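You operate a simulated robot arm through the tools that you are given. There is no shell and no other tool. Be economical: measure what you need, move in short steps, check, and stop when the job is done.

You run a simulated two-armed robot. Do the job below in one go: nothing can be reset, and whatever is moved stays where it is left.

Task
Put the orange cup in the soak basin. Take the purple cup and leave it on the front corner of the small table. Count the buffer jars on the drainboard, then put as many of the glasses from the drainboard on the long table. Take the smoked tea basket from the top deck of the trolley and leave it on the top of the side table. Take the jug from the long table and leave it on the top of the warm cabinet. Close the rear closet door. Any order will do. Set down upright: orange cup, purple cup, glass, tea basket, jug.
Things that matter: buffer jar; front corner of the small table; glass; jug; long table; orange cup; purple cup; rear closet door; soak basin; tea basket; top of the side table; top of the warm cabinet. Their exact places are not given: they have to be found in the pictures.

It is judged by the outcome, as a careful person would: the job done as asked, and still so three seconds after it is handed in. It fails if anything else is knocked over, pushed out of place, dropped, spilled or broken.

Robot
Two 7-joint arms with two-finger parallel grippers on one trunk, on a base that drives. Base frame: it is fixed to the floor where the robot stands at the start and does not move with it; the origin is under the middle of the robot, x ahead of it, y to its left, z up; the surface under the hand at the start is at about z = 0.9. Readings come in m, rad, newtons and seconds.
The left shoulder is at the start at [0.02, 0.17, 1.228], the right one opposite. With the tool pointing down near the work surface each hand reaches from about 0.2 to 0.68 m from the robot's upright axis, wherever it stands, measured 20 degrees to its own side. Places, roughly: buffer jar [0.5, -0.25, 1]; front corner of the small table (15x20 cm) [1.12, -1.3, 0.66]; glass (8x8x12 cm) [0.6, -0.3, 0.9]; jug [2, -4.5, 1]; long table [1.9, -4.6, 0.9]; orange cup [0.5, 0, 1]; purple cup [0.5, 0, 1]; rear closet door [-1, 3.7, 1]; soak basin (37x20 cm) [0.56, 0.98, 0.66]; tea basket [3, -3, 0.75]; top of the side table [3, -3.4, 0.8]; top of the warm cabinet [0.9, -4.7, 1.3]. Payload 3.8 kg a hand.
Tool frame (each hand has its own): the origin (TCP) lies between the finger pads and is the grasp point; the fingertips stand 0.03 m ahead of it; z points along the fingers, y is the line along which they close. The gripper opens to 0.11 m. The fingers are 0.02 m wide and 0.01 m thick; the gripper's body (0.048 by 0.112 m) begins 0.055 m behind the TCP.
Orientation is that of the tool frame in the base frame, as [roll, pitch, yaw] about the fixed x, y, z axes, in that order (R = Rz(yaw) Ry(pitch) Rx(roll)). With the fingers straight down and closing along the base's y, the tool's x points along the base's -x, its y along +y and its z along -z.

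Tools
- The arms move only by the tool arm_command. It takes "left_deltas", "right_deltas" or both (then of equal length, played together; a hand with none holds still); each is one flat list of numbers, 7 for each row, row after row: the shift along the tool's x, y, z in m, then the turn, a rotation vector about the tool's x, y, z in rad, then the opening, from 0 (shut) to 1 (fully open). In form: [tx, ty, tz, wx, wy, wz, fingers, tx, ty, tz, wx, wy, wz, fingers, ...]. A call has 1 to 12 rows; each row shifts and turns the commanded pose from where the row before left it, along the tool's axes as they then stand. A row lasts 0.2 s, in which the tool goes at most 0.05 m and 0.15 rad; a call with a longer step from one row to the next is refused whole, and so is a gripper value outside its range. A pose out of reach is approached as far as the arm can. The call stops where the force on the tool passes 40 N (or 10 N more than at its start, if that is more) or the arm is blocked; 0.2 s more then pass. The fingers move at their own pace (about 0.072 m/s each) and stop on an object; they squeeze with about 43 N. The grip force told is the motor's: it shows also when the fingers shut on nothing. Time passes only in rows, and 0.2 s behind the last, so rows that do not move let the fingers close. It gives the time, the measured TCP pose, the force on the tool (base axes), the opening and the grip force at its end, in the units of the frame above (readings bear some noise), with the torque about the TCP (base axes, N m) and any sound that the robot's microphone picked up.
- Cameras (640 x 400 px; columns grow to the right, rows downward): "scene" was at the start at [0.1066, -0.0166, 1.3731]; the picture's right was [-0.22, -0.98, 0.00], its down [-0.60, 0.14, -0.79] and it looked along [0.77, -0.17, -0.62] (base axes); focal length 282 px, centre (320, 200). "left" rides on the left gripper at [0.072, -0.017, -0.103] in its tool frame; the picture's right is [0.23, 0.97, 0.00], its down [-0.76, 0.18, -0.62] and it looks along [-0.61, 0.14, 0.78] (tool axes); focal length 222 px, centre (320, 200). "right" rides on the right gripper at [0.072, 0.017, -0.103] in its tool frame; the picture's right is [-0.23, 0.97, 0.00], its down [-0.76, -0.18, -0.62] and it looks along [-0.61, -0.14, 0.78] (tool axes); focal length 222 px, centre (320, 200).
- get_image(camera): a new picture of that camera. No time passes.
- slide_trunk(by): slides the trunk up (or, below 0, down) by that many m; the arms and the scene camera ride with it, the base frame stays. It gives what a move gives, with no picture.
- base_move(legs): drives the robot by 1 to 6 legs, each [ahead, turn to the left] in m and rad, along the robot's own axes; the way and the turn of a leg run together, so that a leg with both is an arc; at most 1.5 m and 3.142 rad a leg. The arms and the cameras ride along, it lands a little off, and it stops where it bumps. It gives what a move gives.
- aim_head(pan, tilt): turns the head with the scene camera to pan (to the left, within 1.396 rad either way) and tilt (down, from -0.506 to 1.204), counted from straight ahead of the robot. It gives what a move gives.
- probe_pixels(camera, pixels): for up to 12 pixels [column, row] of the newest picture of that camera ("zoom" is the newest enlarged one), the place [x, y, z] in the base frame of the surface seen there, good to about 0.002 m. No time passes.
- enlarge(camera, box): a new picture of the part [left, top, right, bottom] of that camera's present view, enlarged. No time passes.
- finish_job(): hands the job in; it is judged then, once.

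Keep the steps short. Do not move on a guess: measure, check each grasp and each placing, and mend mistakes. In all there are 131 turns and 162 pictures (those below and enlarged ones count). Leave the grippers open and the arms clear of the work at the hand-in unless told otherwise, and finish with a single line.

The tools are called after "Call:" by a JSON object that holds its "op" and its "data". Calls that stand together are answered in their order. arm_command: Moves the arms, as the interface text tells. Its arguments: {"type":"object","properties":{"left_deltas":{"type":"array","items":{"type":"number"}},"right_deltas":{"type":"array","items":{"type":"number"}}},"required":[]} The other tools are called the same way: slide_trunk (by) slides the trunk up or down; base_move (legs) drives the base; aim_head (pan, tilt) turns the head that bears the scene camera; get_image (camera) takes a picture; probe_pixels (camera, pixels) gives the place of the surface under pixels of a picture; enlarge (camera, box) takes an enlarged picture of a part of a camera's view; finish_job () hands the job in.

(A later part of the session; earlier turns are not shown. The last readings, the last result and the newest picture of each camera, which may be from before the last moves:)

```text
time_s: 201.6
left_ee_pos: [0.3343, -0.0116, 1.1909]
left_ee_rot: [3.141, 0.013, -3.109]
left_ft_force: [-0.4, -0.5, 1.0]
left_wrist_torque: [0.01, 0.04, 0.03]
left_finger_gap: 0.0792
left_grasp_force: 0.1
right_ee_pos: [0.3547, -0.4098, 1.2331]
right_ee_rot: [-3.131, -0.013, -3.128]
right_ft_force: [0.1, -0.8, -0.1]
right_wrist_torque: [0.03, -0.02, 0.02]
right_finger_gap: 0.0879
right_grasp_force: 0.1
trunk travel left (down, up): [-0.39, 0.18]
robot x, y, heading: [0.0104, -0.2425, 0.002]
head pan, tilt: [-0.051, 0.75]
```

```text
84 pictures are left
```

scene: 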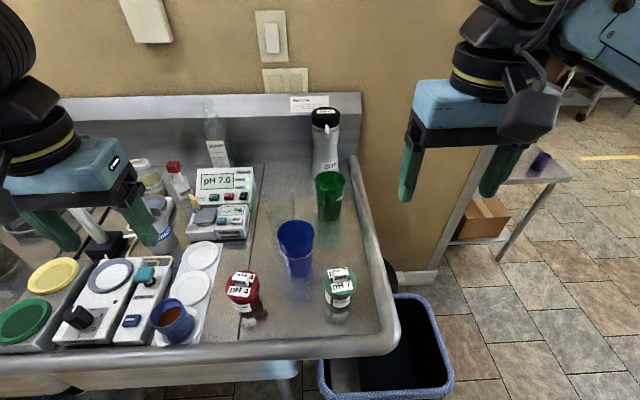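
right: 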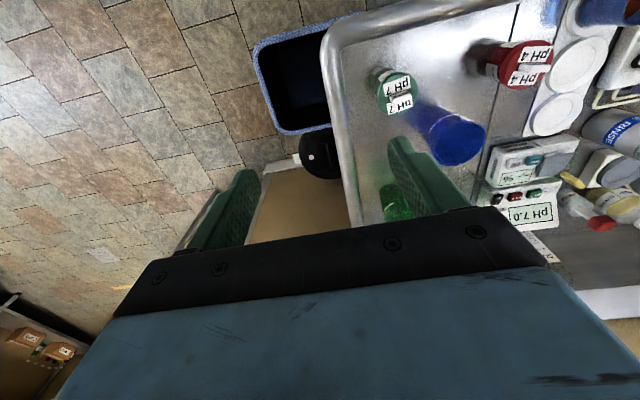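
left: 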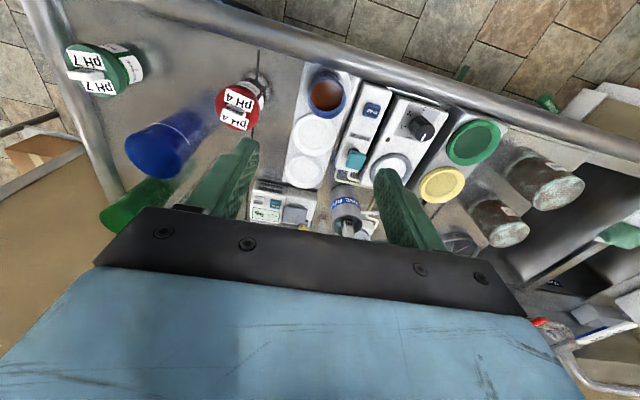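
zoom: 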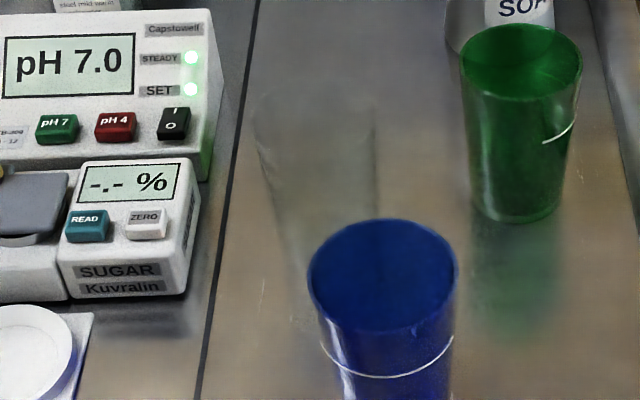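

Confirmed: a clear glass stands at about (0.576, −0.174) – three glasses; two jars, so only blue and green move. First the green one with the right hand.

Call:
{"op": "arm_command", "data": {"right_deltas": [-0.0387, 0.0163, 0, -0.0106, -0.013, 0, 1, -0.0387, 0.0163, 0, 0, 0, 0, 1, -0.0387, 0.0163, 0, 0, 0, 0, 1, -0.0387, 0.0163, 0, 0, 0, 0, 1, -0.0387, 0.0163, 0, 0, 0, 0, 1, -0.0387, 0.0163, 0, 0, 0, 0, 1, -0.0387, 0.0163, 0, 0, 0, 0, 1, 0, 0, 0.04, 0, 0, 0, 1, 0, 0, 0.04, 0, 0, 0, 1, 0, 0, 0.04, 0, 0, 0, 1]}}

Call:
{"op": "get_image", "data": {"camera": "right"}}

Call:
{"op": "get_image", "data": {"camera": "scene"}}

```text
time_s: 203.8
left_ee_pos: [0.3346, -0.0134, 1.1892]
left_ee_rot: [3.138, 0.013, -3.108]
left_ft_force: [0.5, 0.0, 0.1]
left_wrist_torque: [0.03, -0.01, -0.03]
left_finger_gap: 0.0792
left_grasp_force: 0.0
right_ee_pos: [0.6051, -0.3016, 1.1104]
right_ee_rot: [-3.14, 0.001, -3.129]
right_ft_force: [-0.7, 0.4, 0.0]
right_wrist_torque: [0.02, -0.01, 0.04]
right_finger_gap: 0.11
right_grasp_force: 0.0
right hand out of reach, approached as far as the arm can: row 7
trunk travel left (down, up): [-0.39, 0.18]
robot x, y, heading: [0.0051, -0.247, 0.001]
head pan, tilt: [-0.051, 0.75]
```

```text
83 pictures are left
```

right: 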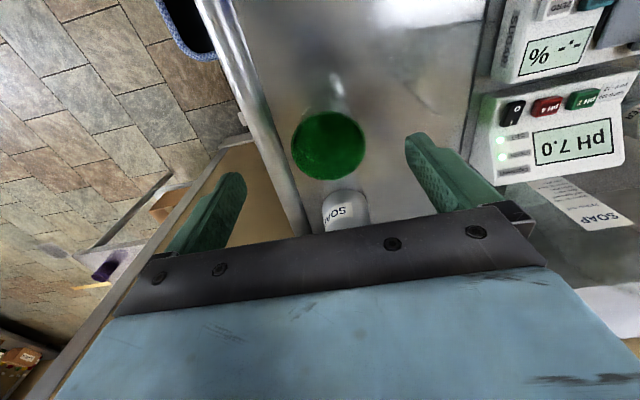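

```text
82 pictures are left
```

scene: 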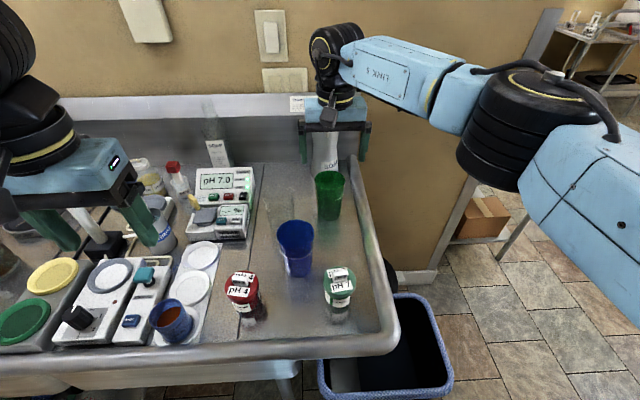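

Just out of reach; lower the trunk 5 cm and then shift forward.

Call:
{"op": "slide_trunk", "data": {"by": -0.05}}

Call:
{"op": "arm_command", "data": {"right_deltas": [-0.021, 0.006, 0, 0, 0, 0, 1, 0, 0, 0, 0, 0, 0, 1]}}

Call:
{"op": "get_image", "data": {"camera": "right"}}

```text
time_s: 204.8
left_ee_pos: [0.3342, -0.012, 1.1402]
left_ee_rot: [3.142, 0.012, -3.108]
left_ft_force: [0.5, 0.7, -1.0]
left_wrist_torque: [-0.05, 0.0, -0.01]
left_finger_gap: 0.0793
left_grasp_force: 0.0
right_ee_pos: [0.605, -0.3001, 1.0616]
right_ee_rot: [3.14, 0.003, -3.129]
right_ft_force: [-0.6, 0.2, 0.9]
right_wrist_torque: [0.01, -0.02, 0.02]
right_finger_gap: 0.1096
right_grasp_force: 0.1
trunk travel left (down, up): [-0.34, 0.23]
robot x, y, heading: [0.0076, -0.2468, 0.002]
head pan, tilt: [-0.051, 0.75]
```

```text
time_s: 205.3
left_ee_pos: [0.3347, -0.0126, 1.142]
left_ee_rot: [3.137, 0.012, -3.109]
left_ft_force: [-0.5, 0.3, 0.1]
left_wrist_torque: [-0.01, 0.02, -0.01]
left_finger_gap: 0.0791
left_grasp_force: 0.1
right_ee_pos: [0.6225, -0.2969, 1.0622]
right_ee_rot: [3.141, 0.002, -3.128]
right_ft_force: [-0.1, -0.5, 0.6]
right_wrist_torque: [0.0, 0.0, 0.01]
right_finger_gap: 0.1101
right_grasp_force: 0.2
right hand out of reach, approached as far as the arm can: row 1
trunk travel left (down, up): [-0.34, 0.23]
robot x, y, heading: [0.0076, -0.2461, -0.0]
head pan, tilt: [-0.051, 0.75]
```

```text
81 pictures are left
```

right: 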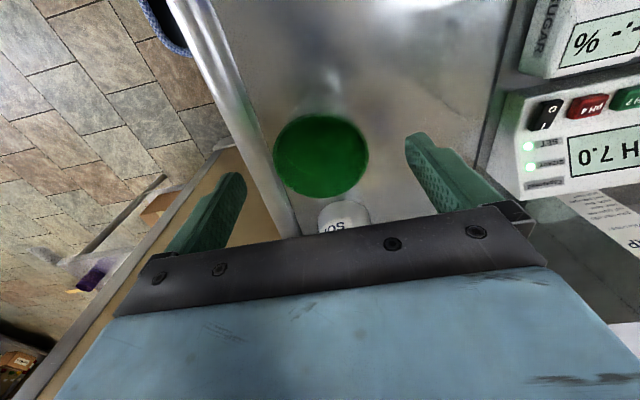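

Aligned (x 0.6225). Lower by trunk 9.4 cm and close.

Call:
{"op": "slide_trunk", "data": {"by": -0.094}}

Call:
{"op": "get_image", "data": {"camera": "right"}}

Call:
{"op": "get_image", "data": {"camera": "scene"}}

```text
time_s: 206.6
left_ee_pos: [0.3338, -0.0117, 1.0473]
left_ee_rot: [3.14, 0.013, -3.108]
left_ft_force: [-0.5, -1.1, 0.2]
left_wrist_torque: [0.02, 0.0, 0.01]
left_finger_gap: 0.0792
left_grasp_force: 0.0
right_ee_pos: [0.621, -0.2971, 0.9672]
right_ee_rot: [3.142, 0.003, -3.13]
right_ft_force: [-0.2, 0.3, 0.3]
right_wrist_torque: [0.0, 0.03, 0.02]
right_finger_gap: 0.1101
right_grasp_force: 0.0
trunk travel left (down, up): [-0.246, 0.324]
robot x, y, heading: [0.0047, -0.2454, 0.005]
head pan, tilt: [-0.051, 0.75]
```

```text
80 pictures are left
```

right: 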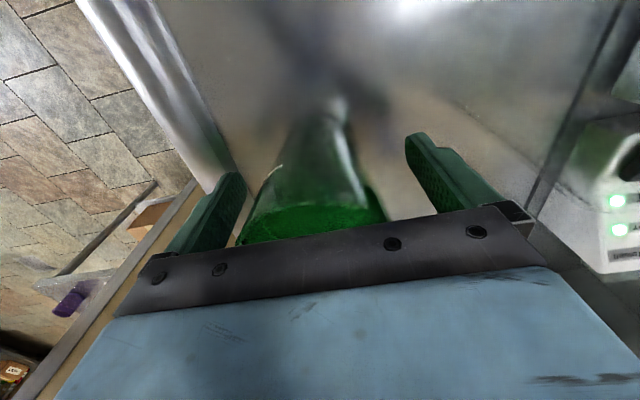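

```text
79 pictures are left
```

scene: 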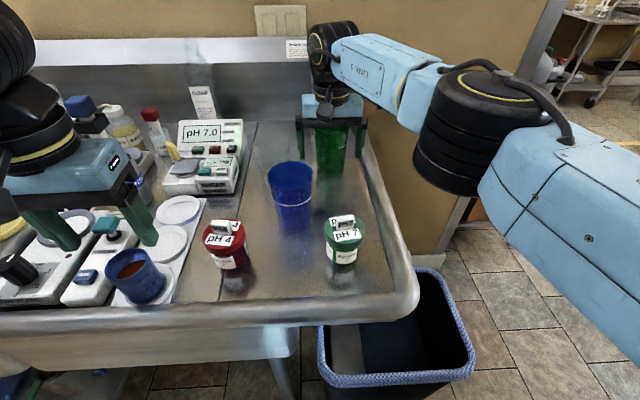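

Call:
{"op": "arm_command", "data": {"right_deltas": [0, 0, 0, 0, 0, 0, 0.4, 0, 0, 0, 0, 0, 0, 0, 0, 0, 0, 0, 0, 0, 0, 0, 0, 0, 0, 0, 0, 0, 0, 0, 0, 0, 0, 0, 0]}}

Call:
{"op": "slide_trunk", "data": {"by": 0.12}}

Call:
{"op": "get_image", "data": {"camera": "right"}}

Call:
{"op": "get_image", "data": {"camera": "scene"}}

```text
time_s: 207.8
left_ee_pos: [0.3337, -0.0128, 1.0482]
left_ee_rot: [3.14, 0.011, -3.108]
left_ft_force: [0.1, 0.7, 0.6]
left_wrist_torque: [0.03, -0.02, -0.01]
left_finger_gap: 0.0794
left_grasp_force: 0.1
right_ee_pos: [0.6215, -0.2963, 0.9668]
right_ee_rot: [-3.141, 0.001, -3.13]
right_ft_force: [0.7, 0.0, 2.2]
right_wrist_torque: [0.06, -0.1, -0.03]
right_finger_gap: 0.0699
right_grasp_force: 42.7
trunk travel left (down, up): [-0.246, 0.324]
robot x, y, heading: [0.0108, -0.2436, -0.001]
head pan, tilt: [-0.051, 0.75]
```

```text
time_s: 209.3
left_ee_pos: [0.3343, -0.0125, 1.1663]
left_ee_rot: [3.141, 0.012, -3.108]
left_ft_force: [-0.6, -0.6, 0.3]
left_wrist_torque: [-0.02, 0.03, -0.02]
left_finger_gap: 0.079
left_grasp_force: 0.0
right_ee_pos: [0.621, -0.2977, 1.0861]
right_ee_rot: [3.14, -0.001, -3.13]
right_ft_force: [0.6, 0.5, -2.0]
right_wrist_torque: [0.0, 0.0, -0.01]
right_finger_gap: 0.0696
right_grasp_force: 43.0
trunk travel left (down, up): [-0.366, 0.204]
robot x, y, heading: [0.0072, -0.2436, -0.004]
head pan, tilt: [-0.051, 0.75]
```

```text
78 pictures are left
```

right: 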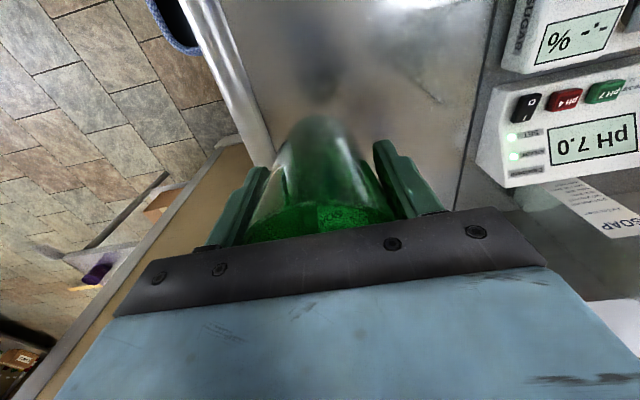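

```text
77 pictures are left
```

scene: 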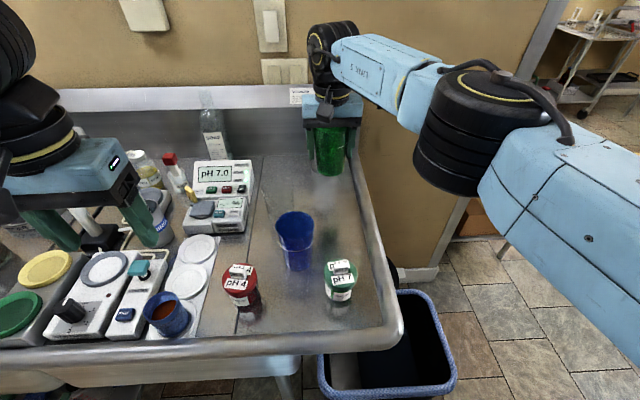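

Green glass held. Right hand retracts; then the left hand moves above the blue glass.

Call:
{"op": "arm_command", "data": {"right_deltas": [0.03, 0, -0.04, 0, 0, 0, 0, 0.03, 0, -0.04, 0, 0, 0, 0, 0.03, 0, -0.04, 0, 0, 0, 0, 0.04, -0.028, 0, 0, 0, 0, 0, 0.04, -0.028, 0, 0, 0, 0, 0, 0.04, -0.028, 0, 0, 0, 0, 0, 0.04, -0.028, 0, 0, 0, 0, 0, 0.04, -0.028, 0, 0, 0, 0, 0, 0, 0, 0, 0, 0, 0, 0, 0, 0, 0, 0, 0, 0, 0, 0, 0, 0, 0, 0, 0, 0, 0, 0, 0, 0, 0, 0, 0], "left_deltas": [0, 0, 0, 0, 0, 0, 1, 0, 0, 0, 0, 0, 0, 1, 0, 0, 0, 0, 0, 0, 1, 0, 0, 0, 0, 0, 0, 1, 0, 0, 0, 0, 0, 0, 1, 0, 0, 0, 0, 0, 0, 1, -0.026, -0.0416, 0, 0, 0, 0, 1, -0.026, -0.0416, 0, 0, 0, 0, 1, -0.026, -0.0416, 0, 0, 0, 0, 1, -0.026, -0.0416, 0, 0, 0, 0, 1, -0.026, -0.0416, 0, 0, 0, 0, 1, 0, 0, 0, 0, 0.013, 0.0336, 1]}}

Call:
{"op": "get_image", "data": {"camera": "left"}}

Call:
{"op": "get_image", "data": {"camera": "scene"}}

```text
time_s: 211.9
left_ee_pos: [0.4725, -0.216, 1.1675]
left_ee_rot: [3.14, 0.002, -3.14]
left_ft_force: [0.0, 1.0, -0.7]
left_wrist_torque: [-0.05, -0.02, -0.03]
left_finger_gap: 0.11
left_grasp_force: 0.2
right_ee_pos: [0.3321, -0.4382, 1.2057]
right_ee_rot: [3.142, 0.003, -3.13]
right_ft_force: [-0.2, 0.6, -2.0]
right_wrist_torque: [-0.03, 0.01, -0.02]
right_finger_gap: 0.0696
right_grasp_force: 42.5
trunk travel left (down, up): [-0.366, 0.204]
robot x, y, heading: [0.0069, -0.2441, 0.001]
head pan, tilt: [-0.051, 0.75]
```

```text
76 pictures are left
```

left: 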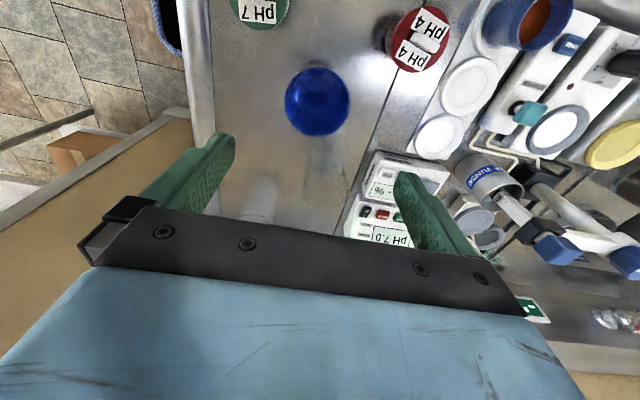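

```text
75 pictures are left
```

scene: 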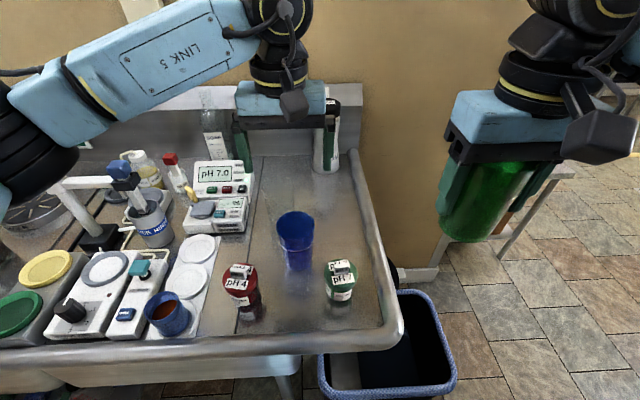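

Call:
{"op": "probe_pixels", "data": {"camera": "scene", "pixels": [[235, 68], [180, 92], [110, 125], [60, 160], [30, 190], [125, 165], [140, 180], [65, 185], [265, 210], [285, 195]]}}

```text
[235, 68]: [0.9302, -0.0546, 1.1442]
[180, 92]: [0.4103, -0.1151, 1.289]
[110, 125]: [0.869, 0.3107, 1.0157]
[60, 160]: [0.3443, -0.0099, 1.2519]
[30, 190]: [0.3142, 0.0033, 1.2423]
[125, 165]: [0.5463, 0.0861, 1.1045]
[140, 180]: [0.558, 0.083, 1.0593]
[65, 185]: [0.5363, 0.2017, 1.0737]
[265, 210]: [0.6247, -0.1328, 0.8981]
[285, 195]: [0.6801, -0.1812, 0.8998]
```

Forearm clearances OK. Lower to z≈0.968 and close.

Call:
{"op": "arm_command", "data": {"left_deltas": [0, 0, 0.04, 0, 0, 0, 1, 0, 0, 0.04, 0, 0, 0, 1, 0, 0, 0.04, 0, 0, 0, 1, 0, 0, 0.04, 0, 0, 0, 1, 0, 0, 0.038, 0, 0, 0, 1, 0, 0, 0, 0, 0, 0, 1, 0, 0, 0, 0, 0, 0, 0.4, 0, 0, 0, 0, 0, 0, 0, 0, 0, 0, 0, 0, 0, 0, 0, 0, 0, 0, 0, 0, 0]}}

Call:
{"op": "get_image", "data": {"camera": "left"}}

```text
time_s: 214.1
left_ee_pos: [0.4713, -0.2168, 0.9695]
left_ee_rot: [3.138, -0.001, 3.14]
left_ft_force: [-0.1, -0.8, 0.2]
left_wrist_torque: [0.05, -0.03, 0.02]
left_finger_gap: 0.0731
left_grasp_force: 42.8
right_ee_pos: [0.3333, -0.4394, 1.2054]
right_ee_rot: [-3.141, 0.002, -3.13]
right_ft_force: [0.6, 0.8, -2.2]
right_wrist_torque: [0.01, -0.01, 0.01]
right_finger_gap: 0.0698
right_grasp_force: 42.5
trunk travel left (down, up): [-0.366, 0.204]
robot x, y, heading: [0.0063, -0.2466, -0.001]
head pan, tilt: [-0.051, 0.75]
```

```text
74 pictures are left
```

left: 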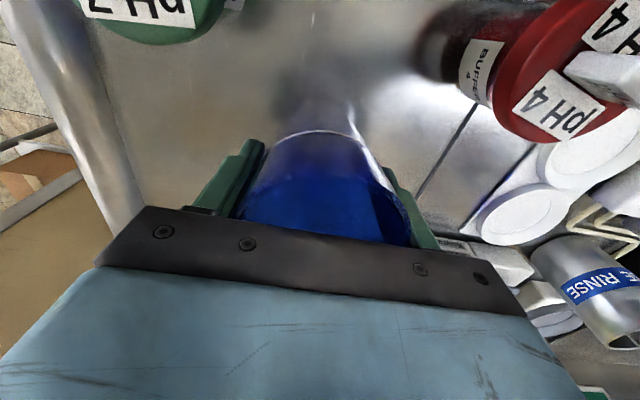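

Blue glass held. Lift and retract.

Call:
{"op": "arm_command", "data": {"left_deltas": [0, 0, -0.02, 0, 0, 0, 0, 0, 0, -0.045, 0, 0, 0, 0, 0, 0, -0.045, 0, 0, 0, 0, 0, 0, -0.045, 0, 0, 0, 0, 0, 0, -0.045, 0, 0, 0, 0, 0, 0, -0.035, 0, 0, 0, 0, 0.03, 0.04, 0, 0, 0, 0, 0, 0.03, 0.04, 0, 0, 0, 0, 0, 0.03, 0.04, 0, 0, 0, 0, 0, 0.03, 0.04, 0, 0, 0, 0, 0]}}

Call:
{"op": "get_image", "data": {"camera": "scene"}}

Call:
{"op": "get_image", "data": {"camera": "left"}}

```text
time_s: 216.3
left_ee_pos: [0.3505, -0.053, 1.2045]
left_ee_rot: [3.138, -0.001, -3.138]
left_ft_force: [-1.3, 0.1, -2.0]
left_wrist_torque: [0.0, -0.05, 0.0]
left_finger_gap: 0.0732
left_grasp_force: 43.0
right_ee_pos: [0.3328, -0.4377, 1.206]
right_ee_rot: [-3.14, 0.0, -3.13]
right_ft_force: [0.0, -0.8, -2.7]
right_wrist_torque: [0.02, 0.02, 0.02]
right_finger_gap: 0.0701
right_grasp_force: 43.1
trunk travel left (down, up): [-0.366, 0.204]
robot x, y, heading: [0.0075, -0.2397, -0.003]
head pan, tilt: [-0.051, 0.75]
```

```text
73 pictures are left
```

scene: 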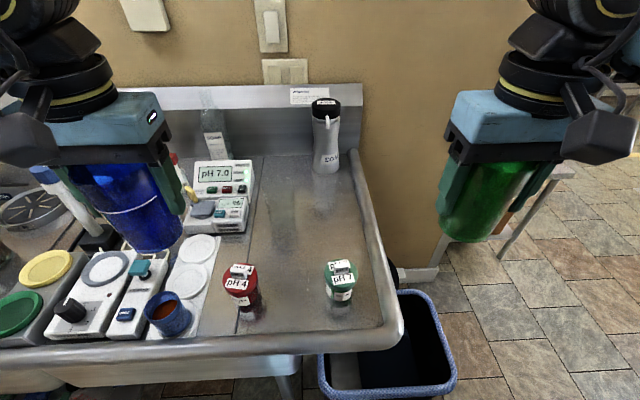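

```text
72 pictures are left
```

left: 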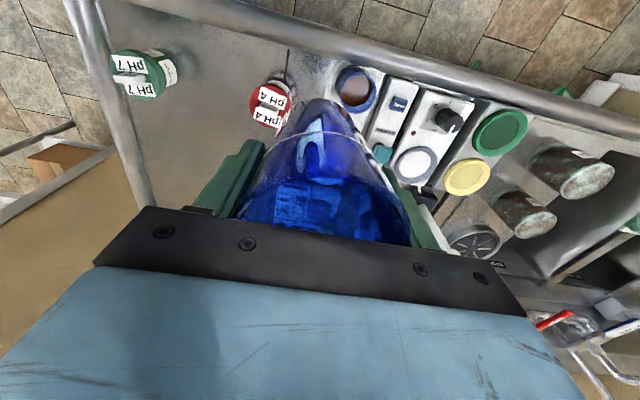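

Check the supposed clear glass now that the view is open.

Call:
{"op": "enlarge", "data": {"camera": "scene", "box": [240, 160, 340, 260]}}

Call:
{"op": "probe_pixels", "data": {"camera": "scene", "pixels": [[275, 195], [265, 195], [285, 190], [283, 205], [270, 215], [280, 225]]}}

```text
4.00 times, centred on (290, 210) of scene
```

zoom: 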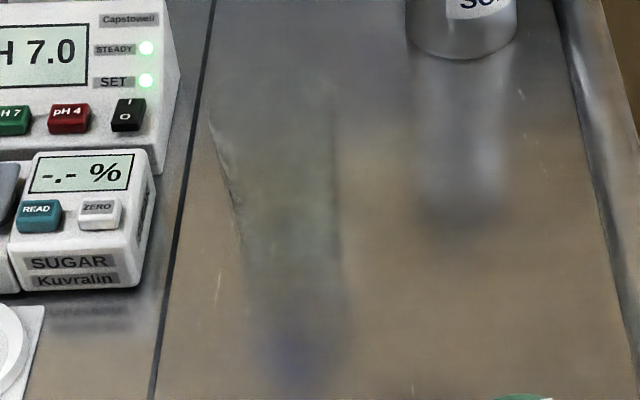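

```text
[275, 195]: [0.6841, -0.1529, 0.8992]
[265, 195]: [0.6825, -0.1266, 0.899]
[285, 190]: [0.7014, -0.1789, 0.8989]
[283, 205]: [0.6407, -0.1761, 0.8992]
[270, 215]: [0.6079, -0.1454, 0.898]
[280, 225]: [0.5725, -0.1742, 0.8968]
```

A clear glass does remain there; leave it. Now drive toward the long table: back, turn right, go 1.9 m, look.

Call:
{"op": "base_move", "data": {"legs": [[-0.26, 0], [0, -1.571], [1.4, 0], [0.4, 0], [0, 0.5]]}}

Call:
{"op": "aim_head", "data": {"pan": 0.2, "tilt": 0.35}}

Call:
{"op": "get_image", "data": {"camera": "scene"}}

```text
time_s: 232.1
left_ee_pos: [0.107, -2.2406, 1.2041]
left_ee_rot: [3.14, 0.003, 2.093]
left_ft_force: [0.6, 0.1, -2.1]
left_wrist_torque: [0.01, -0.02, -0.03]
left_finger_gap: 0.0732
left_grasp_force: 42.7
right_ee_pos: [-0.2359, -2.4164, 1.2069]
right_ee_rot: [3.141, -0.001, 2.104]
right_ft_force: [0.2, -0.2, -1.5]
right_wrist_torque: [0.01, 0.02, -0.01]
right_finger_gap: 0.0694
right_grasp_force: 42.8
trunk travel left (down, up): [-0.366, 0.204]
robot x, y, heading: [-0.2282, -2.0388, -1.05]
head pan, tilt: [-0.051, 0.75]
```

```text
time_s: 232.9
left_ee_pos: [0.1065, -2.2402, 1.204]
left_ee_rot: [3.139, 0.0, 2.093]
left_ft_force: [0.2, -0.1, -1.1]
left_wrist_torque: [-0.01, -0.02, -0.01]
left_finger_gap: 0.0729
left_grasp_force: 43.2
right_ee_pos: [-0.2356, -2.4152, 1.2068]
right_ee_rot: [3.141, -0.001, 2.104]
right_ft_force: [0.6, -0.3, -1.5]
right_wrist_torque: [0.04, 0.02, 0.02]
right_finger_gap: 0.0695
right_grasp_force: 43.5
trunk travel left (down, up): [-0.366, 0.204]
robot x, y, heading: [-0.2288, -2.0385, -1.055]
head pan, tilt: [0.201, 0.351]
```

```text
70 pictures are left
```

scene: 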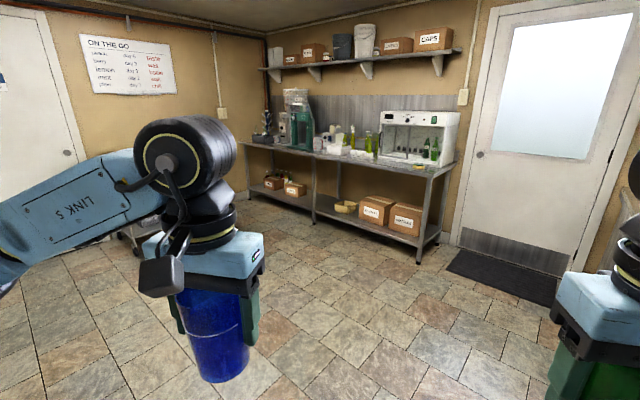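

Call:
{"op": "enlarge", "data": {"camera": "scene", "box": [240, 80, 480, 240]}}

Call:
{"op": "probe_pixels", "data": {"camera": "scene", "pixels": [[250, 145], [445, 172], [425, 163], [390, 162], [360, 160], [350, 155], [330, 152], [300, 146], [415, 112], [440, 115], [378, 150], [320, 152]]}}

```text
2.50 times, centred on (360, 160) of scene
```

zoom: 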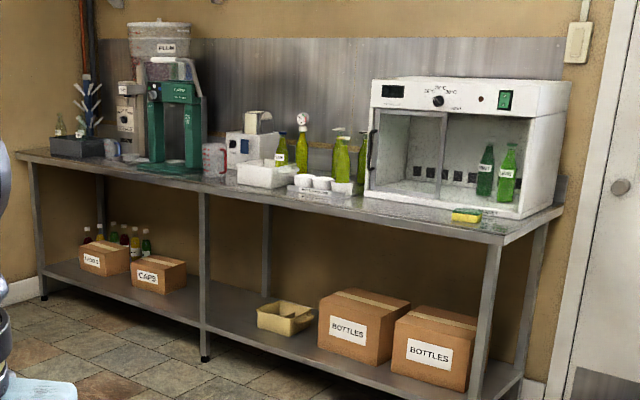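

```text
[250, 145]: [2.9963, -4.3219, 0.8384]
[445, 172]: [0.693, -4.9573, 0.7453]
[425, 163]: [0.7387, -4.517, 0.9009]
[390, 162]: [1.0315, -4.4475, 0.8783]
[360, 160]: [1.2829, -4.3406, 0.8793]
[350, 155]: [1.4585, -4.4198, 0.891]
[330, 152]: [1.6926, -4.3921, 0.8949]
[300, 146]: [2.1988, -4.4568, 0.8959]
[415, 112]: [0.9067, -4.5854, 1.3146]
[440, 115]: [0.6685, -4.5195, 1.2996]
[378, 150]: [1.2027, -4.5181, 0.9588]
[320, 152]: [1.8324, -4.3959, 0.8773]
```

Drive to about (1.75, −3.7), then face the table.

Call:
{"op": "base_move", "data": {"legs": [[0, 0.343], [1.4, 0], [1.15, 0], [0, -0.86]]}}

Call:
{"op": "aim_head", "data": {"pan": 0.0, "tilt": 0.5}}

Call:
{"op": "get_image", "data": {"camera": "scene"}}

```text
time_s: 248.7
left_ee_pos: [1.9172, -4.0225, 1.2037]
left_ee_rot: [3.138, 0.0, 1.592]
left_ft_force: [0.2, -0.1, -1.9]
left_wrist_torque: [-0.01, -0.02, 0.02]
left_finger_gap: 0.073
left_grasp_force: 43.2
right_ee_pos: [1.5337, -4.0111, 1.2067]
right_ee_rot: [-3.14, 0.0, 1.605]
right_ft_force: [-0.1, 0.5, -1.8]
right_wrist_torque: [0.04, -0.01, 0.03]
right_finger_gap: 0.0696
right_grasp_force: 42.9
trunk travel left (down, up): [-0.366, 0.204]
robot x, y, heading: [1.7184, -3.6782, -1.553]
head pan, tilt: [0.201, 0.351]
```

```text
time_s: 249.4
left_ee_pos: [1.9198, -4.0219, 1.2049]
left_ee_rot: [3.139, 0.001, 1.593]
left_ft_force: [0.8, -0.1, -1.8]
left_wrist_torque: [-0.01, 0.01, -0.03]
left_finger_gap: 0.0729
left_grasp_force: 43.3
right_ee_pos: [1.5327, -4.0125, 1.2056]
right_ee_rot: [3.14, -0.001, 1.603]
right_ft_force: [0.2, -0.9, -2.2]
right_wrist_torque: [0.01, 0.02, 0.02]
right_finger_gap: 0.0697
right_grasp_force: 43.2
trunk travel left (down, up): [-0.366, 0.204]
robot x, y, heading: [1.7211, -3.6835, -1.552]
head pan, tilt: [0.0, 0.499]
```

```text
68 pictures are left
```

scene: 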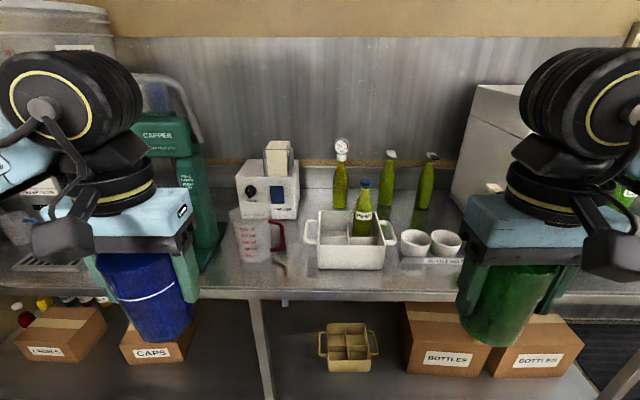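

Call:
{"op": "probe_pixels", "data": {"camera": "scene", "pixels": [[300, 285], [235, 275], [250, 258], [252, 215], [283, 240], [300, 262], [320, 265], [383, 265], [410, 250], [450, 250], [430, 275], [470, 285]]}}

Call:
{"op": "probe_pixels", "data": {"camera": "scene", "pixels": [[215, 262], [225, 240], [200, 285], [330, 282], [300, 230], [350, 220], [560, 290], [470, 180], [490, 260], [240, 212], [265, 212], [60, 280]]}}

Call:
{"op": "enlarge", "data": {"camera": "scene", "box": [190, 150, 330, 300]}}

```text
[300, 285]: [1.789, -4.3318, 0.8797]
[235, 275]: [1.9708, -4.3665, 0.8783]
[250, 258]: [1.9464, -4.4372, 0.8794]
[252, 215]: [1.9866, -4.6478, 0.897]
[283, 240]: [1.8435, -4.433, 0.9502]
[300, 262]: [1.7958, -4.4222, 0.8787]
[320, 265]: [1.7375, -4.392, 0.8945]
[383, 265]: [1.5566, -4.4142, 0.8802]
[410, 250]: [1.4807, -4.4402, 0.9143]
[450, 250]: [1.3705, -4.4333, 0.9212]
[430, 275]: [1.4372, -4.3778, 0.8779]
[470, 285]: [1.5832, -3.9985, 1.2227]
```

```text
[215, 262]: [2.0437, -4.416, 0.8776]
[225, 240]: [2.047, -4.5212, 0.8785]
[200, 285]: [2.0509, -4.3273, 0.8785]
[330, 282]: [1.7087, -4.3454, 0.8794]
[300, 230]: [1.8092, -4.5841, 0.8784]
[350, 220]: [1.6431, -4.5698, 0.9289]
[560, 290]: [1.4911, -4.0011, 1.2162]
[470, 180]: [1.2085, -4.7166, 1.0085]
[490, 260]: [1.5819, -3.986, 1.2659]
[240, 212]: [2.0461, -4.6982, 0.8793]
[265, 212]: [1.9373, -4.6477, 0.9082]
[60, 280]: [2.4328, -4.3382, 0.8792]
```

```text
2.67 times, centred on (260, 225) of scene
```

zoom: 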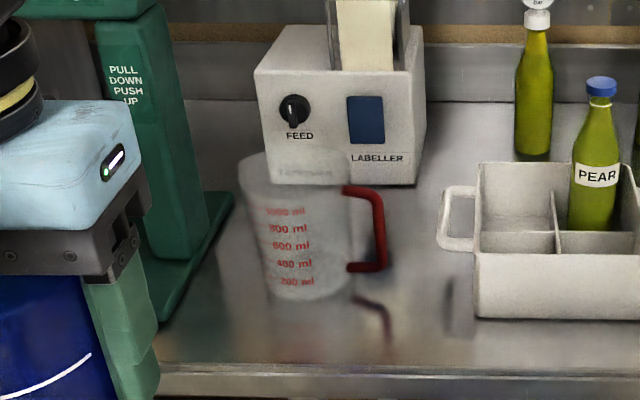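

Look for free places left and right along the table.

Call:
{"op": "aim_head", "data": {"pan": 0.75, "tilt": 0.5}}

Call:
{"op": "get_image", "data": {"camera": "scene"}}

Call:
{"op": "aim_head", "data": {"pan": -0.7, "tilt": 0.5}}

Call:
{"op": "get_image", "data": {"camera": "scene"}}

```text
time_s: 250.5
left_ee_pos: [1.9181, -4.0229, 1.2041]
left_ee_rot: [3.139, -0.001, 1.593]
left_ft_force: [0.6, 0.2, -2.1]
left_wrist_torque: [0.01, 0.0, 0.04]
left_finger_gap: 0.073
left_grasp_force: 43.6
right_ee_pos: [1.5346, -4.0118, 1.2064]
right_ee_rot: [3.141, -0.001, 1.605]
right_ft_force: [-0.7, -0.8, -2.2]
right_wrist_torque: [0.02, 0.02, -0.03]
right_finger_gap: 0.0696
right_grasp_force: 42.9
trunk travel left (down, up): [-0.366, 0.204]
robot x, y, heading: [1.7225, -3.6848, -1.55]
head pan, tilt: [0.75, 0.499]
```

```text
66 pictures are left
```

scene: 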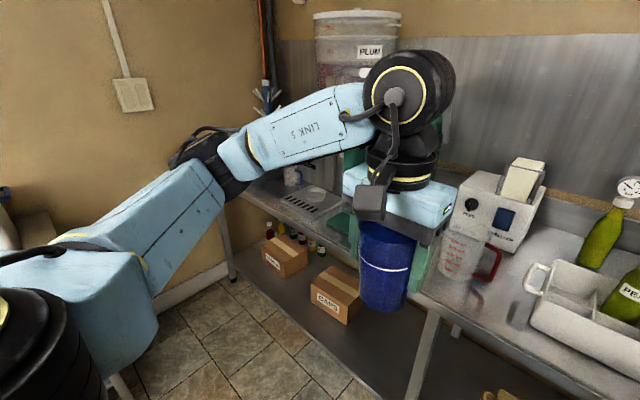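

```text
time_s: 252.1
left_ee_pos: [1.9179, -4.0234, 1.2033]
left_ee_rot: [3.139, -0.001, 1.592]
left_ft_force: [0.6, 0.9, -2.2]
left_wrist_torque: [0.01, 0.01, -0.01]
left_finger_gap: 0.0729
left_grasp_force: 43.2
right_ee_pos: [1.5327, -4.0132, 1.2067]
right_ee_rot: [-3.14, -0.001, 1.603]
right_ft_force: [-0.7, -0.1, -1.3]
right_wrist_torque: [0.02, -0.01, -0.03]
right_finger_gap: 0.0694
right_grasp_force: 43.0
trunk travel left (down, up): [-0.366, 0.204]
robot x, y, heading: [1.7223, -3.6853, -1.551]
head pan, tilt: [-0.7, 0.499]
```

```text
65 pictures are left
```

scene: 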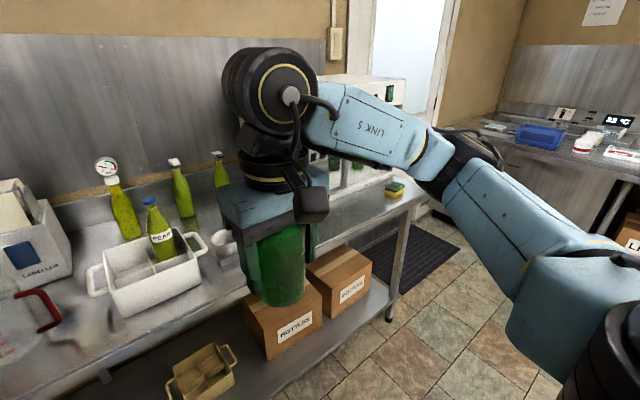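

Free space is scarce; there's a free spot at ≈(2.0, −4.385) between jug and capper for the blue glass; the green one will take the jug's place later. Drive ahead 13 cm and move the left hand over it.

Call:
{"op": "base_move", "data": {"legs": [[0.13, 0]]}}

Call:
{"op": "arm_command", "data": {"left_deltas": [-0.04, 0.014, 0, 0, 0, 0, 0, -0.04, 0.014, 0, 0, 0, 0, 0, -0.04, 0.014, 0, 0, 0, 0, 0, -0.04, 0.014, 0, 0, 0, 0, 0, -0.04, 0.014, 0, 0, 0, 0, 0, -0.03, 0.01, 0, 0, 0, 0, 0]}}

Call:
{"op": "aim_head", "data": {"pan": 0.3, "tilt": 0.6}}

Call:
{"op": "get_image", "data": {"camera": "scene"}}

Call:
{"op": "get_image", "data": {"camera": "left"}}

```text
time_s: 253.3
left_ee_pos: [1.9192, -4.1514, 1.2031]
left_ee_rot: [3.137, -0.002, 1.592]
left_ft_force: [0.1, -0.3, -2.3]
left_wrist_torque: [-0.01, -0.01, -0.01]
left_finger_gap: 0.0731
left_grasp_force: 42.9
right_ee_pos: [1.5373, -4.1425, 1.2067]
right_ee_rot: [3.141, 0.0, 1.604]
right_ft_force: [-0.7, 0.7, -2.5]
right_wrist_torque: [0.04, -0.01, -0.01]
right_finger_gap: 0.0697
right_grasp_force: 43.1
trunk travel left (down, up): [-0.366, 0.204]
robot x, y, heading: [1.728, -3.8103, -1.552]
head pan, tilt: [-0.7, 0.499]
```

```text
time_s: 254.8
left_ee_pos: [2.0044, -4.3809, 1.2039]
left_ee_rot: [3.138, 0.0, 1.589]
left_ft_force: [-0.3, 0.0, -2.7]
left_wrist_torque: [0.02, -0.02, 0.02]
left_finger_gap: 0.0731
left_grasp_force: 42.9
right_ee_pos: [1.5355, -4.1421, 1.2062]
right_ee_rot: [-3.141, -0.001, 1.604]
right_ft_force: [0.2, 0.3, -3.1]
right_wrist_torque: [0.03, -0.04, 0.03]
right_finger_gap: 0.0697
right_grasp_force: 42.5
trunk travel left (down, up): [-0.366, 0.204]
robot x, y, heading: [1.7285, -3.811, -1.545]
head pan, tilt: [-0.7, 0.499]
```

```text
time_s: 256.0
left_ee_pos: [2.0051, -4.3795, 1.2025]
left_ee_rot: [3.137, 0.001, 1.592]
left_ft_force: [0.6, -0.3, -1.8]
left_wrist_torque: [0.01, -0.02, 0.02]
left_finger_gap: 0.0729
left_grasp_force: 43.3
right_ee_pos: [1.5362, -4.1418, 1.2066]
right_ee_rot: [-3.141, 0.0, 1.604]
right_ft_force: [0.6, 0.2, -2.3]
right_wrist_torque: [0.04, -0.02, -0.02]
right_finger_gap: 0.0697
right_grasp_force: 42.6
trunk travel left (down, up): [-0.366, 0.204]
robot x, y, heading: [1.7258, -3.8092, -1.549]
head pan, tilt: [0.3, 0.6]
```

```text
64 pictures are left
```

scene: 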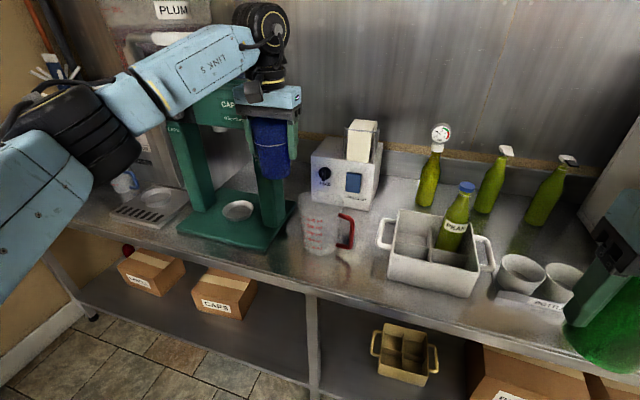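

```text
63 pictures are left
```

left: 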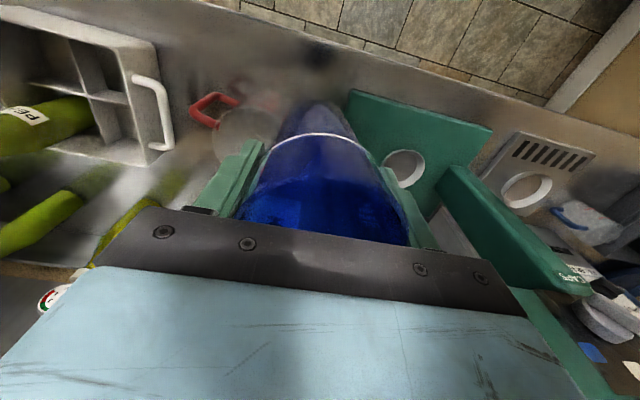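

Call:
{"op": "probe_pixels", "data": {"camera": "scene", "pixels": [[264, 250], [180, 230], [295, 205], [285, 225], [275, 265], [300, 265], [317, 256], [302, 240], [337, 255], [348, 245], [345, 215], [320, 195]]}}

Call:
{"op": "enlarge", "data": {"camera": "scene", "box": [220, 170, 400, 300]}}

```text
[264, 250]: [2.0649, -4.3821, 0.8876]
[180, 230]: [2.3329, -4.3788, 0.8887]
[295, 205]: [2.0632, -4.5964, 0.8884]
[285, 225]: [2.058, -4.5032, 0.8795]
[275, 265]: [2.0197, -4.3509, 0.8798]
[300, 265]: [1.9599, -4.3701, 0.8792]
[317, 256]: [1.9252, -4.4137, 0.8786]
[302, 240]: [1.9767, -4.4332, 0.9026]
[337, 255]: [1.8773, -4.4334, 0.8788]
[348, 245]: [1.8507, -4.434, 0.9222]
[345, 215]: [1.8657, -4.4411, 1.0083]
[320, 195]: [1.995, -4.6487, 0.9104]
```

```text
3.08 times, centred on (310, 235) of scene
```

zoom: 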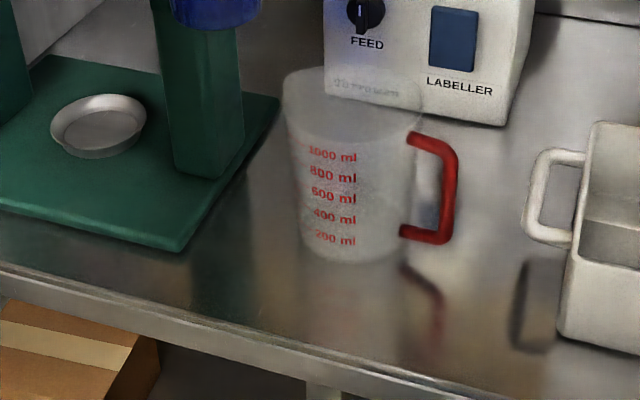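

The jug body (centre ≈(1.928, −4.435)) and capper base leave too little room. In front of the warm cabinet (x 0.75–1.2) there's a 17 cm bare strip. Retract and drive there.

Call:
{"op": "arm_command", "data": {"left_deltas": [0.04, -0.014, 0, 0, 0, 0, 0, 0.04, -0.014, 0, 0, 0, 0, 0, 0.04, -0.014, 0, 0, 0, 0, 0, 0.04, -0.014, 0, 0, 0, 0, 0, 0.04, -0.014, 0, 0, 0, 0, 0, 0.03, -0.01, 0, 0, 0, 0, 0]}}

Call:
{"op": "base_move", "data": {"legs": [[-0.3, 0], [0, -1.571], [0.6, 0], [0, 1.55], [0.15, 0]]}}

Call:
{"op": "aim_head", "data": {"pan": 0.0, "tilt": 0.5}}

Call:
{"op": "get_image", "data": {"camera": "scene"}}

```text
time_s: 257.4
left_ee_pos: [1.9202, -4.1505, 1.2034]
left_ee_rot: [3.139, -0.001, 1.594]
left_ft_force: [0.3, 0.5, -2.2]
left_wrist_torque: [0.01, 0.01, 0.0]
left_finger_gap: 0.073
left_grasp_force: 43.2
right_ee_pos: [1.5373, -4.1415, 1.2049]
right_ee_rot: [-3.141, 0.001, 1.605]
right_ft_force: [0.2, -1.0, -2.1]
right_wrist_torque: [-0.01, 0.02, 0.0]
right_finger_gap: 0.0697
right_grasp_force: 43.3
trunk travel left (down, up): [-0.366, 0.204]
robot x, y, heading: [1.7253, -3.8098, -1.55]
head pan, tilt: [0.3, 0.6]
```

```text
time_s: 271.1
left_ee_pos: [1.3008, -4.0144, 1.203]
left_ee_rot: [3.139, -0.001, 1.559]
left_ft_force: [0.4, -1.3, -2.4]
left_wrist_torque: [0.03, -0.02, 0.0]
left_finger_gap: 0.0728
left_grasp_force: 43.0
right_ee_pos: [0.9176, -3.9913, 1.2065]
right_ee_rot: [-3.141, 0.0, 1.573]
right_ft_force: [1.2, -1.7, -2.5]
right_wrist_torque: [0.06, -0.02, -0.02]
right_finger_gap: 0.0698
right_grasp_force: 42.9
trunk travel left (down, up): [-0.366, 0.204]
robot x, y, heading: [1.1144, -3.6676, -1.583]
head pan, tilt: [0.3, 0.6]
```

```text
time_s: 271.9
left_ee_pos: [1.301, -4.0135, 1.2027]
left_ee_rot: [3.137, 0.002, 1.559]
left_ft_force: [0.4, 0.6, -2.2]
left_wrist_torque: [0.0, 0.0, 0.0]
left_finger_gap: 0.0731
left_grasp_force: 43.4
right_ee_pos: [0.9174, -3.9898, 1.2051]
right_ee_rot: [3.141, 0.002, 1.573]
right_ft_force: [-0.7, 0.4, -0.9]
right_wrist_torque: [-0.01, -0.02, -0.04]
right_finger_gap: 0.0697
right_grasp_force: 43.2
trunk travel left (down, up): [-0.366, 0.204]
robot x, y, heading: [1.116, -3.6647, -1.579]
head pan, tilt: [0.0, 0.499]
```

```text
61 pictures are left
```

scene: 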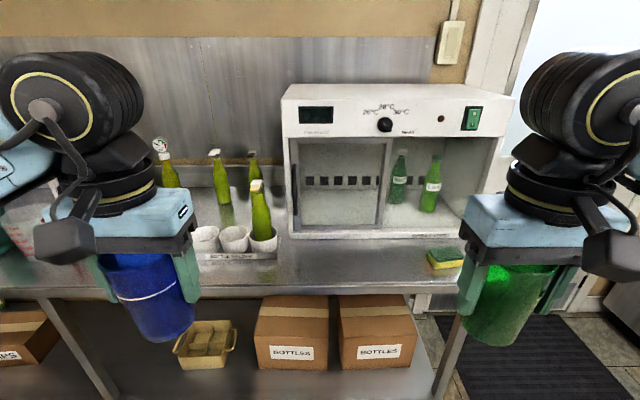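

Call:
{"op": "probe_pixels", "data": {"camera": "scene", "pixels": [[290, 285], [400, 285], [350, 260], [295, 240], [460, 238], [350, 242], [275, 258], [235, 250], [445, 265], [380, 100], [390, 90], [350, 95]]}}

Call:
{"op": "probe_pixels", "data": {"camera": "scene", "pixels": [[428, 258], [270, 245], [290, 110], [510, 100], [300, 88], [480, 87], [295, 255], [400, 262], [345, 108], [250, 262]]}}

```text
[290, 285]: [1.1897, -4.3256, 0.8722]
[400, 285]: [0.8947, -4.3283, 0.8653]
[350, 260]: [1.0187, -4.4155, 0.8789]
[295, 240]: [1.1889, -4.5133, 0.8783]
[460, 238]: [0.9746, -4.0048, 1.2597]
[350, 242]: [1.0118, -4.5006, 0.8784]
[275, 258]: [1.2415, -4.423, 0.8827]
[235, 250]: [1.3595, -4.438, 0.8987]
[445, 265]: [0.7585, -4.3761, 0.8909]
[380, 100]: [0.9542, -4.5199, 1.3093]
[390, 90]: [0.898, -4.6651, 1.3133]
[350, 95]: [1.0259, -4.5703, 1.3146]
```

```text
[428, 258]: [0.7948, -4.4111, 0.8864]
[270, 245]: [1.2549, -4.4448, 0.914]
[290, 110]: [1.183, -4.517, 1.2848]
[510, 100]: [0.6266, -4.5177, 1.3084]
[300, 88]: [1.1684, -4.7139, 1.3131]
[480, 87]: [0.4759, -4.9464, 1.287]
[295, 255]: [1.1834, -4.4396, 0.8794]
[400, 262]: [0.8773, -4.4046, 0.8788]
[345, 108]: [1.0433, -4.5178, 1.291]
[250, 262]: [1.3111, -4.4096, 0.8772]
```

Free strip: y −4.33…−4.51, x 0.82…1.22. Targets: blue (1.17, −4.40), green (0.94, −4.40). Drive 15 cm ahead, position both.

Call:
{"op": "base_move", "data": {"legs": [[0.15, 0]]}}

Call:
{"op": "arm_command", "data": {"left_deltas": [-0.0393, -0.022, 0, 0, 0, 0, 0, -0.0393, -0.022, 0, 0, 0, 0, 0, -0.0393, -0.022, 0, 0, 0, 0, 0, -0.0393, -0.022, 0, 0, 0, 0, 0, -0.0393, -0.022, 0, 0, 0, 0, 0, -0.0393, -0.022, 0, 0, 0, 0, 0, 0, 0, 0.04, 0, 0, 0, 0, 0, 0, 0.04, 0, 0, 0, 0, 0, 0, 0.04, 0, 0, 0, 0, 0, 0, 0.04, 0, 0, 0, 0], "right_deltas": [-0.0433, 0.0037, 0, 0, 0, 0, 0, -0.0433, 0.0037, 0, 0, 0, 0, 0, -0.0433, 0.0037, 0, 0, 0, 0, 0, -0.0433, 0.0037, 0, 0, 0, 0, 0, -0.0433, 0.0037, 0, 0, 0, 0, 0, -0.0433, 0.0037, 0, 0, 0, 0, 0, 0, 0, 0.04, 0, 0, 0, 0, 0, 0, 0.04, 0, 0, 0, 0, 0, 0, 0.04, 0, 0, 0, 0, 0, 0, 0.04, 0, 0, 0, 0]}}

Call:
{"op": "get_image", "data": {"camera": "scene"}}

Call:
{"op": "get_image", "data": {"camera": "left"}}

Call:
{"op": "get_image", "data": {"camera": "right"}}

```text
time_s: 273.2
left_ee_pos: [1.2983, -4.1653, 1.202]
left_ee_rot: [3.137, -0.003, 1.557]
left_ft_force: [0.2, 0.1, -1.0]
left_wrist_torque: [0.04, 0.01, -0.01]
left_finger_gap: 0.0729
left_grasp_force: 42.4
right_ee_pos: [0.9153, -4.14, 1.2065]
right_ee_rot: [-3.141, -0.002, 1.57]
right_ft_force: [0.2, -0.2, -2.4]
right_wrist_torque: [0.04, 0.02, 0.0]
right_finger_gap: 0.0694
right_grasp_force: 43.1
trunk travel left (down, up): [-0.366, 0.204]
robot x, y, heading: [1.1159, -3.8145, -1.581]
head pan, tilt: [0.0, 0.499]
```

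```text
time_s: 275.4
left_ee_pos: [1.1626, -4.3986, 1.0425]
left_ee_rot: [3.138, -0.002, 1.556]
left_ft_force: [-0.4, -0.9, -2.5]
left_wrist_torque: [0.0, 0.01, 0.02]
left_finger_gap: 0.0727
left_grasp_force: 43.0
right_ee_pos: [0.9365, -4.401, 1.0455]
right_ee_rot: [-3.139, 0.0, 1.571]
right_ft_force: [-0.1, 0.4, -1.4]
right_wrist_torque: [0.04, 0.03, 0.0]
right_finger_gap: 0.0692
right_grasp_force: 43.3
trunk travel left (down, up): [-0.366, 0.204]
robot x, y, heading: [1.1164, -3.8165, -1.58]
head pan, tilt: [0.0, 0.499]
```

```text
60 pictures are left
```

scene: 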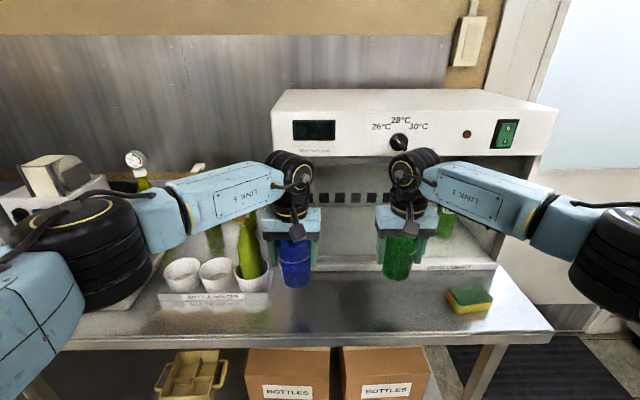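

```text
59 pictures are left
```

left: 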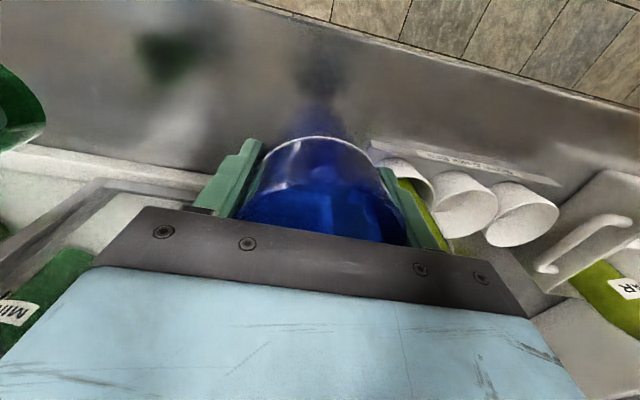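

```text
58 pictures are left
```

right: 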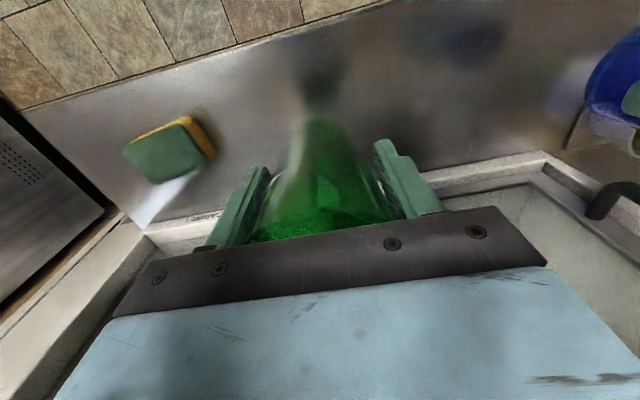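

Check the left forearm's height over the bottle and bowls before lowering.

Call:
{"op": "probe_pixels", "data": {"camera": "scene", "pixels": [[250, 212], [225, 228], [180, 245], [248, 220], [250, 245], [100, 300], [150, 235], [30, 330], [198, 168], [135, 160], [285, 220], [395, 215]]}}

```text
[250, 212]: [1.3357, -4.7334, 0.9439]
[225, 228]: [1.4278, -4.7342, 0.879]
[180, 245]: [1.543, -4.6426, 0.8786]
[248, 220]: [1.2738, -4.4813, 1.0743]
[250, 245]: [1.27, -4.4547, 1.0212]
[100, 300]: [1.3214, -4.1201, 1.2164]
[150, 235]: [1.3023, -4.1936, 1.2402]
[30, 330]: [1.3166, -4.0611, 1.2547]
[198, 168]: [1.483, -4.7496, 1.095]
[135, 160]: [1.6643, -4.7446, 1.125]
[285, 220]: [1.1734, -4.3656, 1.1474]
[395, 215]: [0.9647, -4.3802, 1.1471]
```

Clear. Lower both glasses to the table.

Call:
{"op": "arm_command", "data": {"left_deltas": [0, 0, 0.04, 0, 0, 0, 0, 0, 0, 0.035, 0, 0, 0, 0, 0, 0, 0.012, 0, 0, 0, 0, 0, 0, 0.004, 0, 0, 0, 0], "right_deltas": [0, 0, 0.04, 0, 0, 0, 0, 0, 0, 0.04, 0, 0, 0, 0, 0, 0, 0.012, 0, 0, 0, 0, 0, 0, 0.004, 0, 0, 0, 0]}}

Call:
{"op": "get_image", "data": {"camera": "scene"}}

```text
time_s: 276.4
left_ee_pos: [1.1624, -4.3975, 0.9518]
left_ee_rot: [3.139, -0.001, 1.558]
left_ft_force: [0.4, -0.4, -2.3]
left_wrist_torque: [0.01, 0.02, -0.01]
left_finger_gap: 0.073
left_grasp_force: 42.9
right_ee_pos: [0.9379, -4.3994, 0.9498]
right_ee_rot: [-3.139, 0.001, 1.572]
right_ft_force: [0.0, -0.2, -2.2]
right_wrist_torque: [0.02, -0.03, 0.02]
right_finger_gap: 0.0695
right_grasp_force: 43.2
trunk travel left (down, up): [-0.366, 0.204]
robot x, y, heading: [1.1164, -3.8161, -1.584]
head pan, tilt: [0.0, 0.499]
```

```text
57 pictures are left
```

scene: 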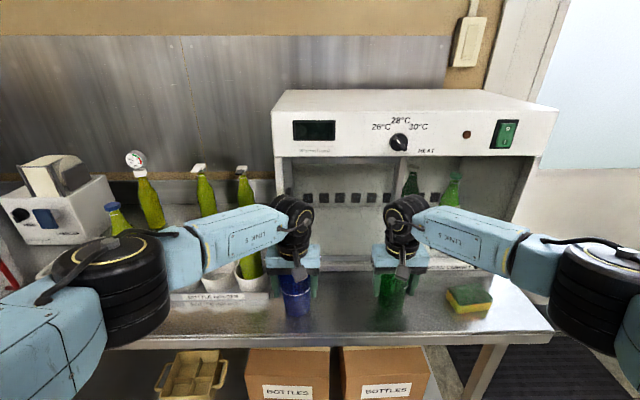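

No contact yet. Lower in 2 mm rows until each touches.

Call:
{"op": "arm_command", "data": {"left_deltas": [0, 0, 0.002, 0, 0, 0, 0, 0, 0, 0.002, 0, 0, 0, 0], "right_deltas": [0, 0, 0.002, 0, 0, 0, 0, 0, 0, 0.002, 0, 0, 0, 0]}}

```text
time_s: 277.0
left_ee_pos: [1.1641, -4.398, 0.9514]
left_ee_rot: [3.138, 0.003, 1.558]
left_ft_force: [1.3, 0.5, 13.1]
left_wrist_torque: [0.04, -0.43, 0.05]
left_finger_gap: 0.0727
left_grasp_force: 42.8
right_ee_pos: [0.9364, -4.3974, 0.9467]
right_ee_rot: [-3.141, 0.002, 1.57]
right_ft_force: [-0.2, 0.1, -0.6]
right_wrist_torque: [-0.03, 0.0, 0.0]
right_finger_gap: 0.0695
right_grasp_force: 43.1
trunk travel left (down, up): [-0.366, 0.204]
robot x, y, heading: [1.111, -3.8186, -1.586]
head pan, tilt: [0.0, 0.499]
```

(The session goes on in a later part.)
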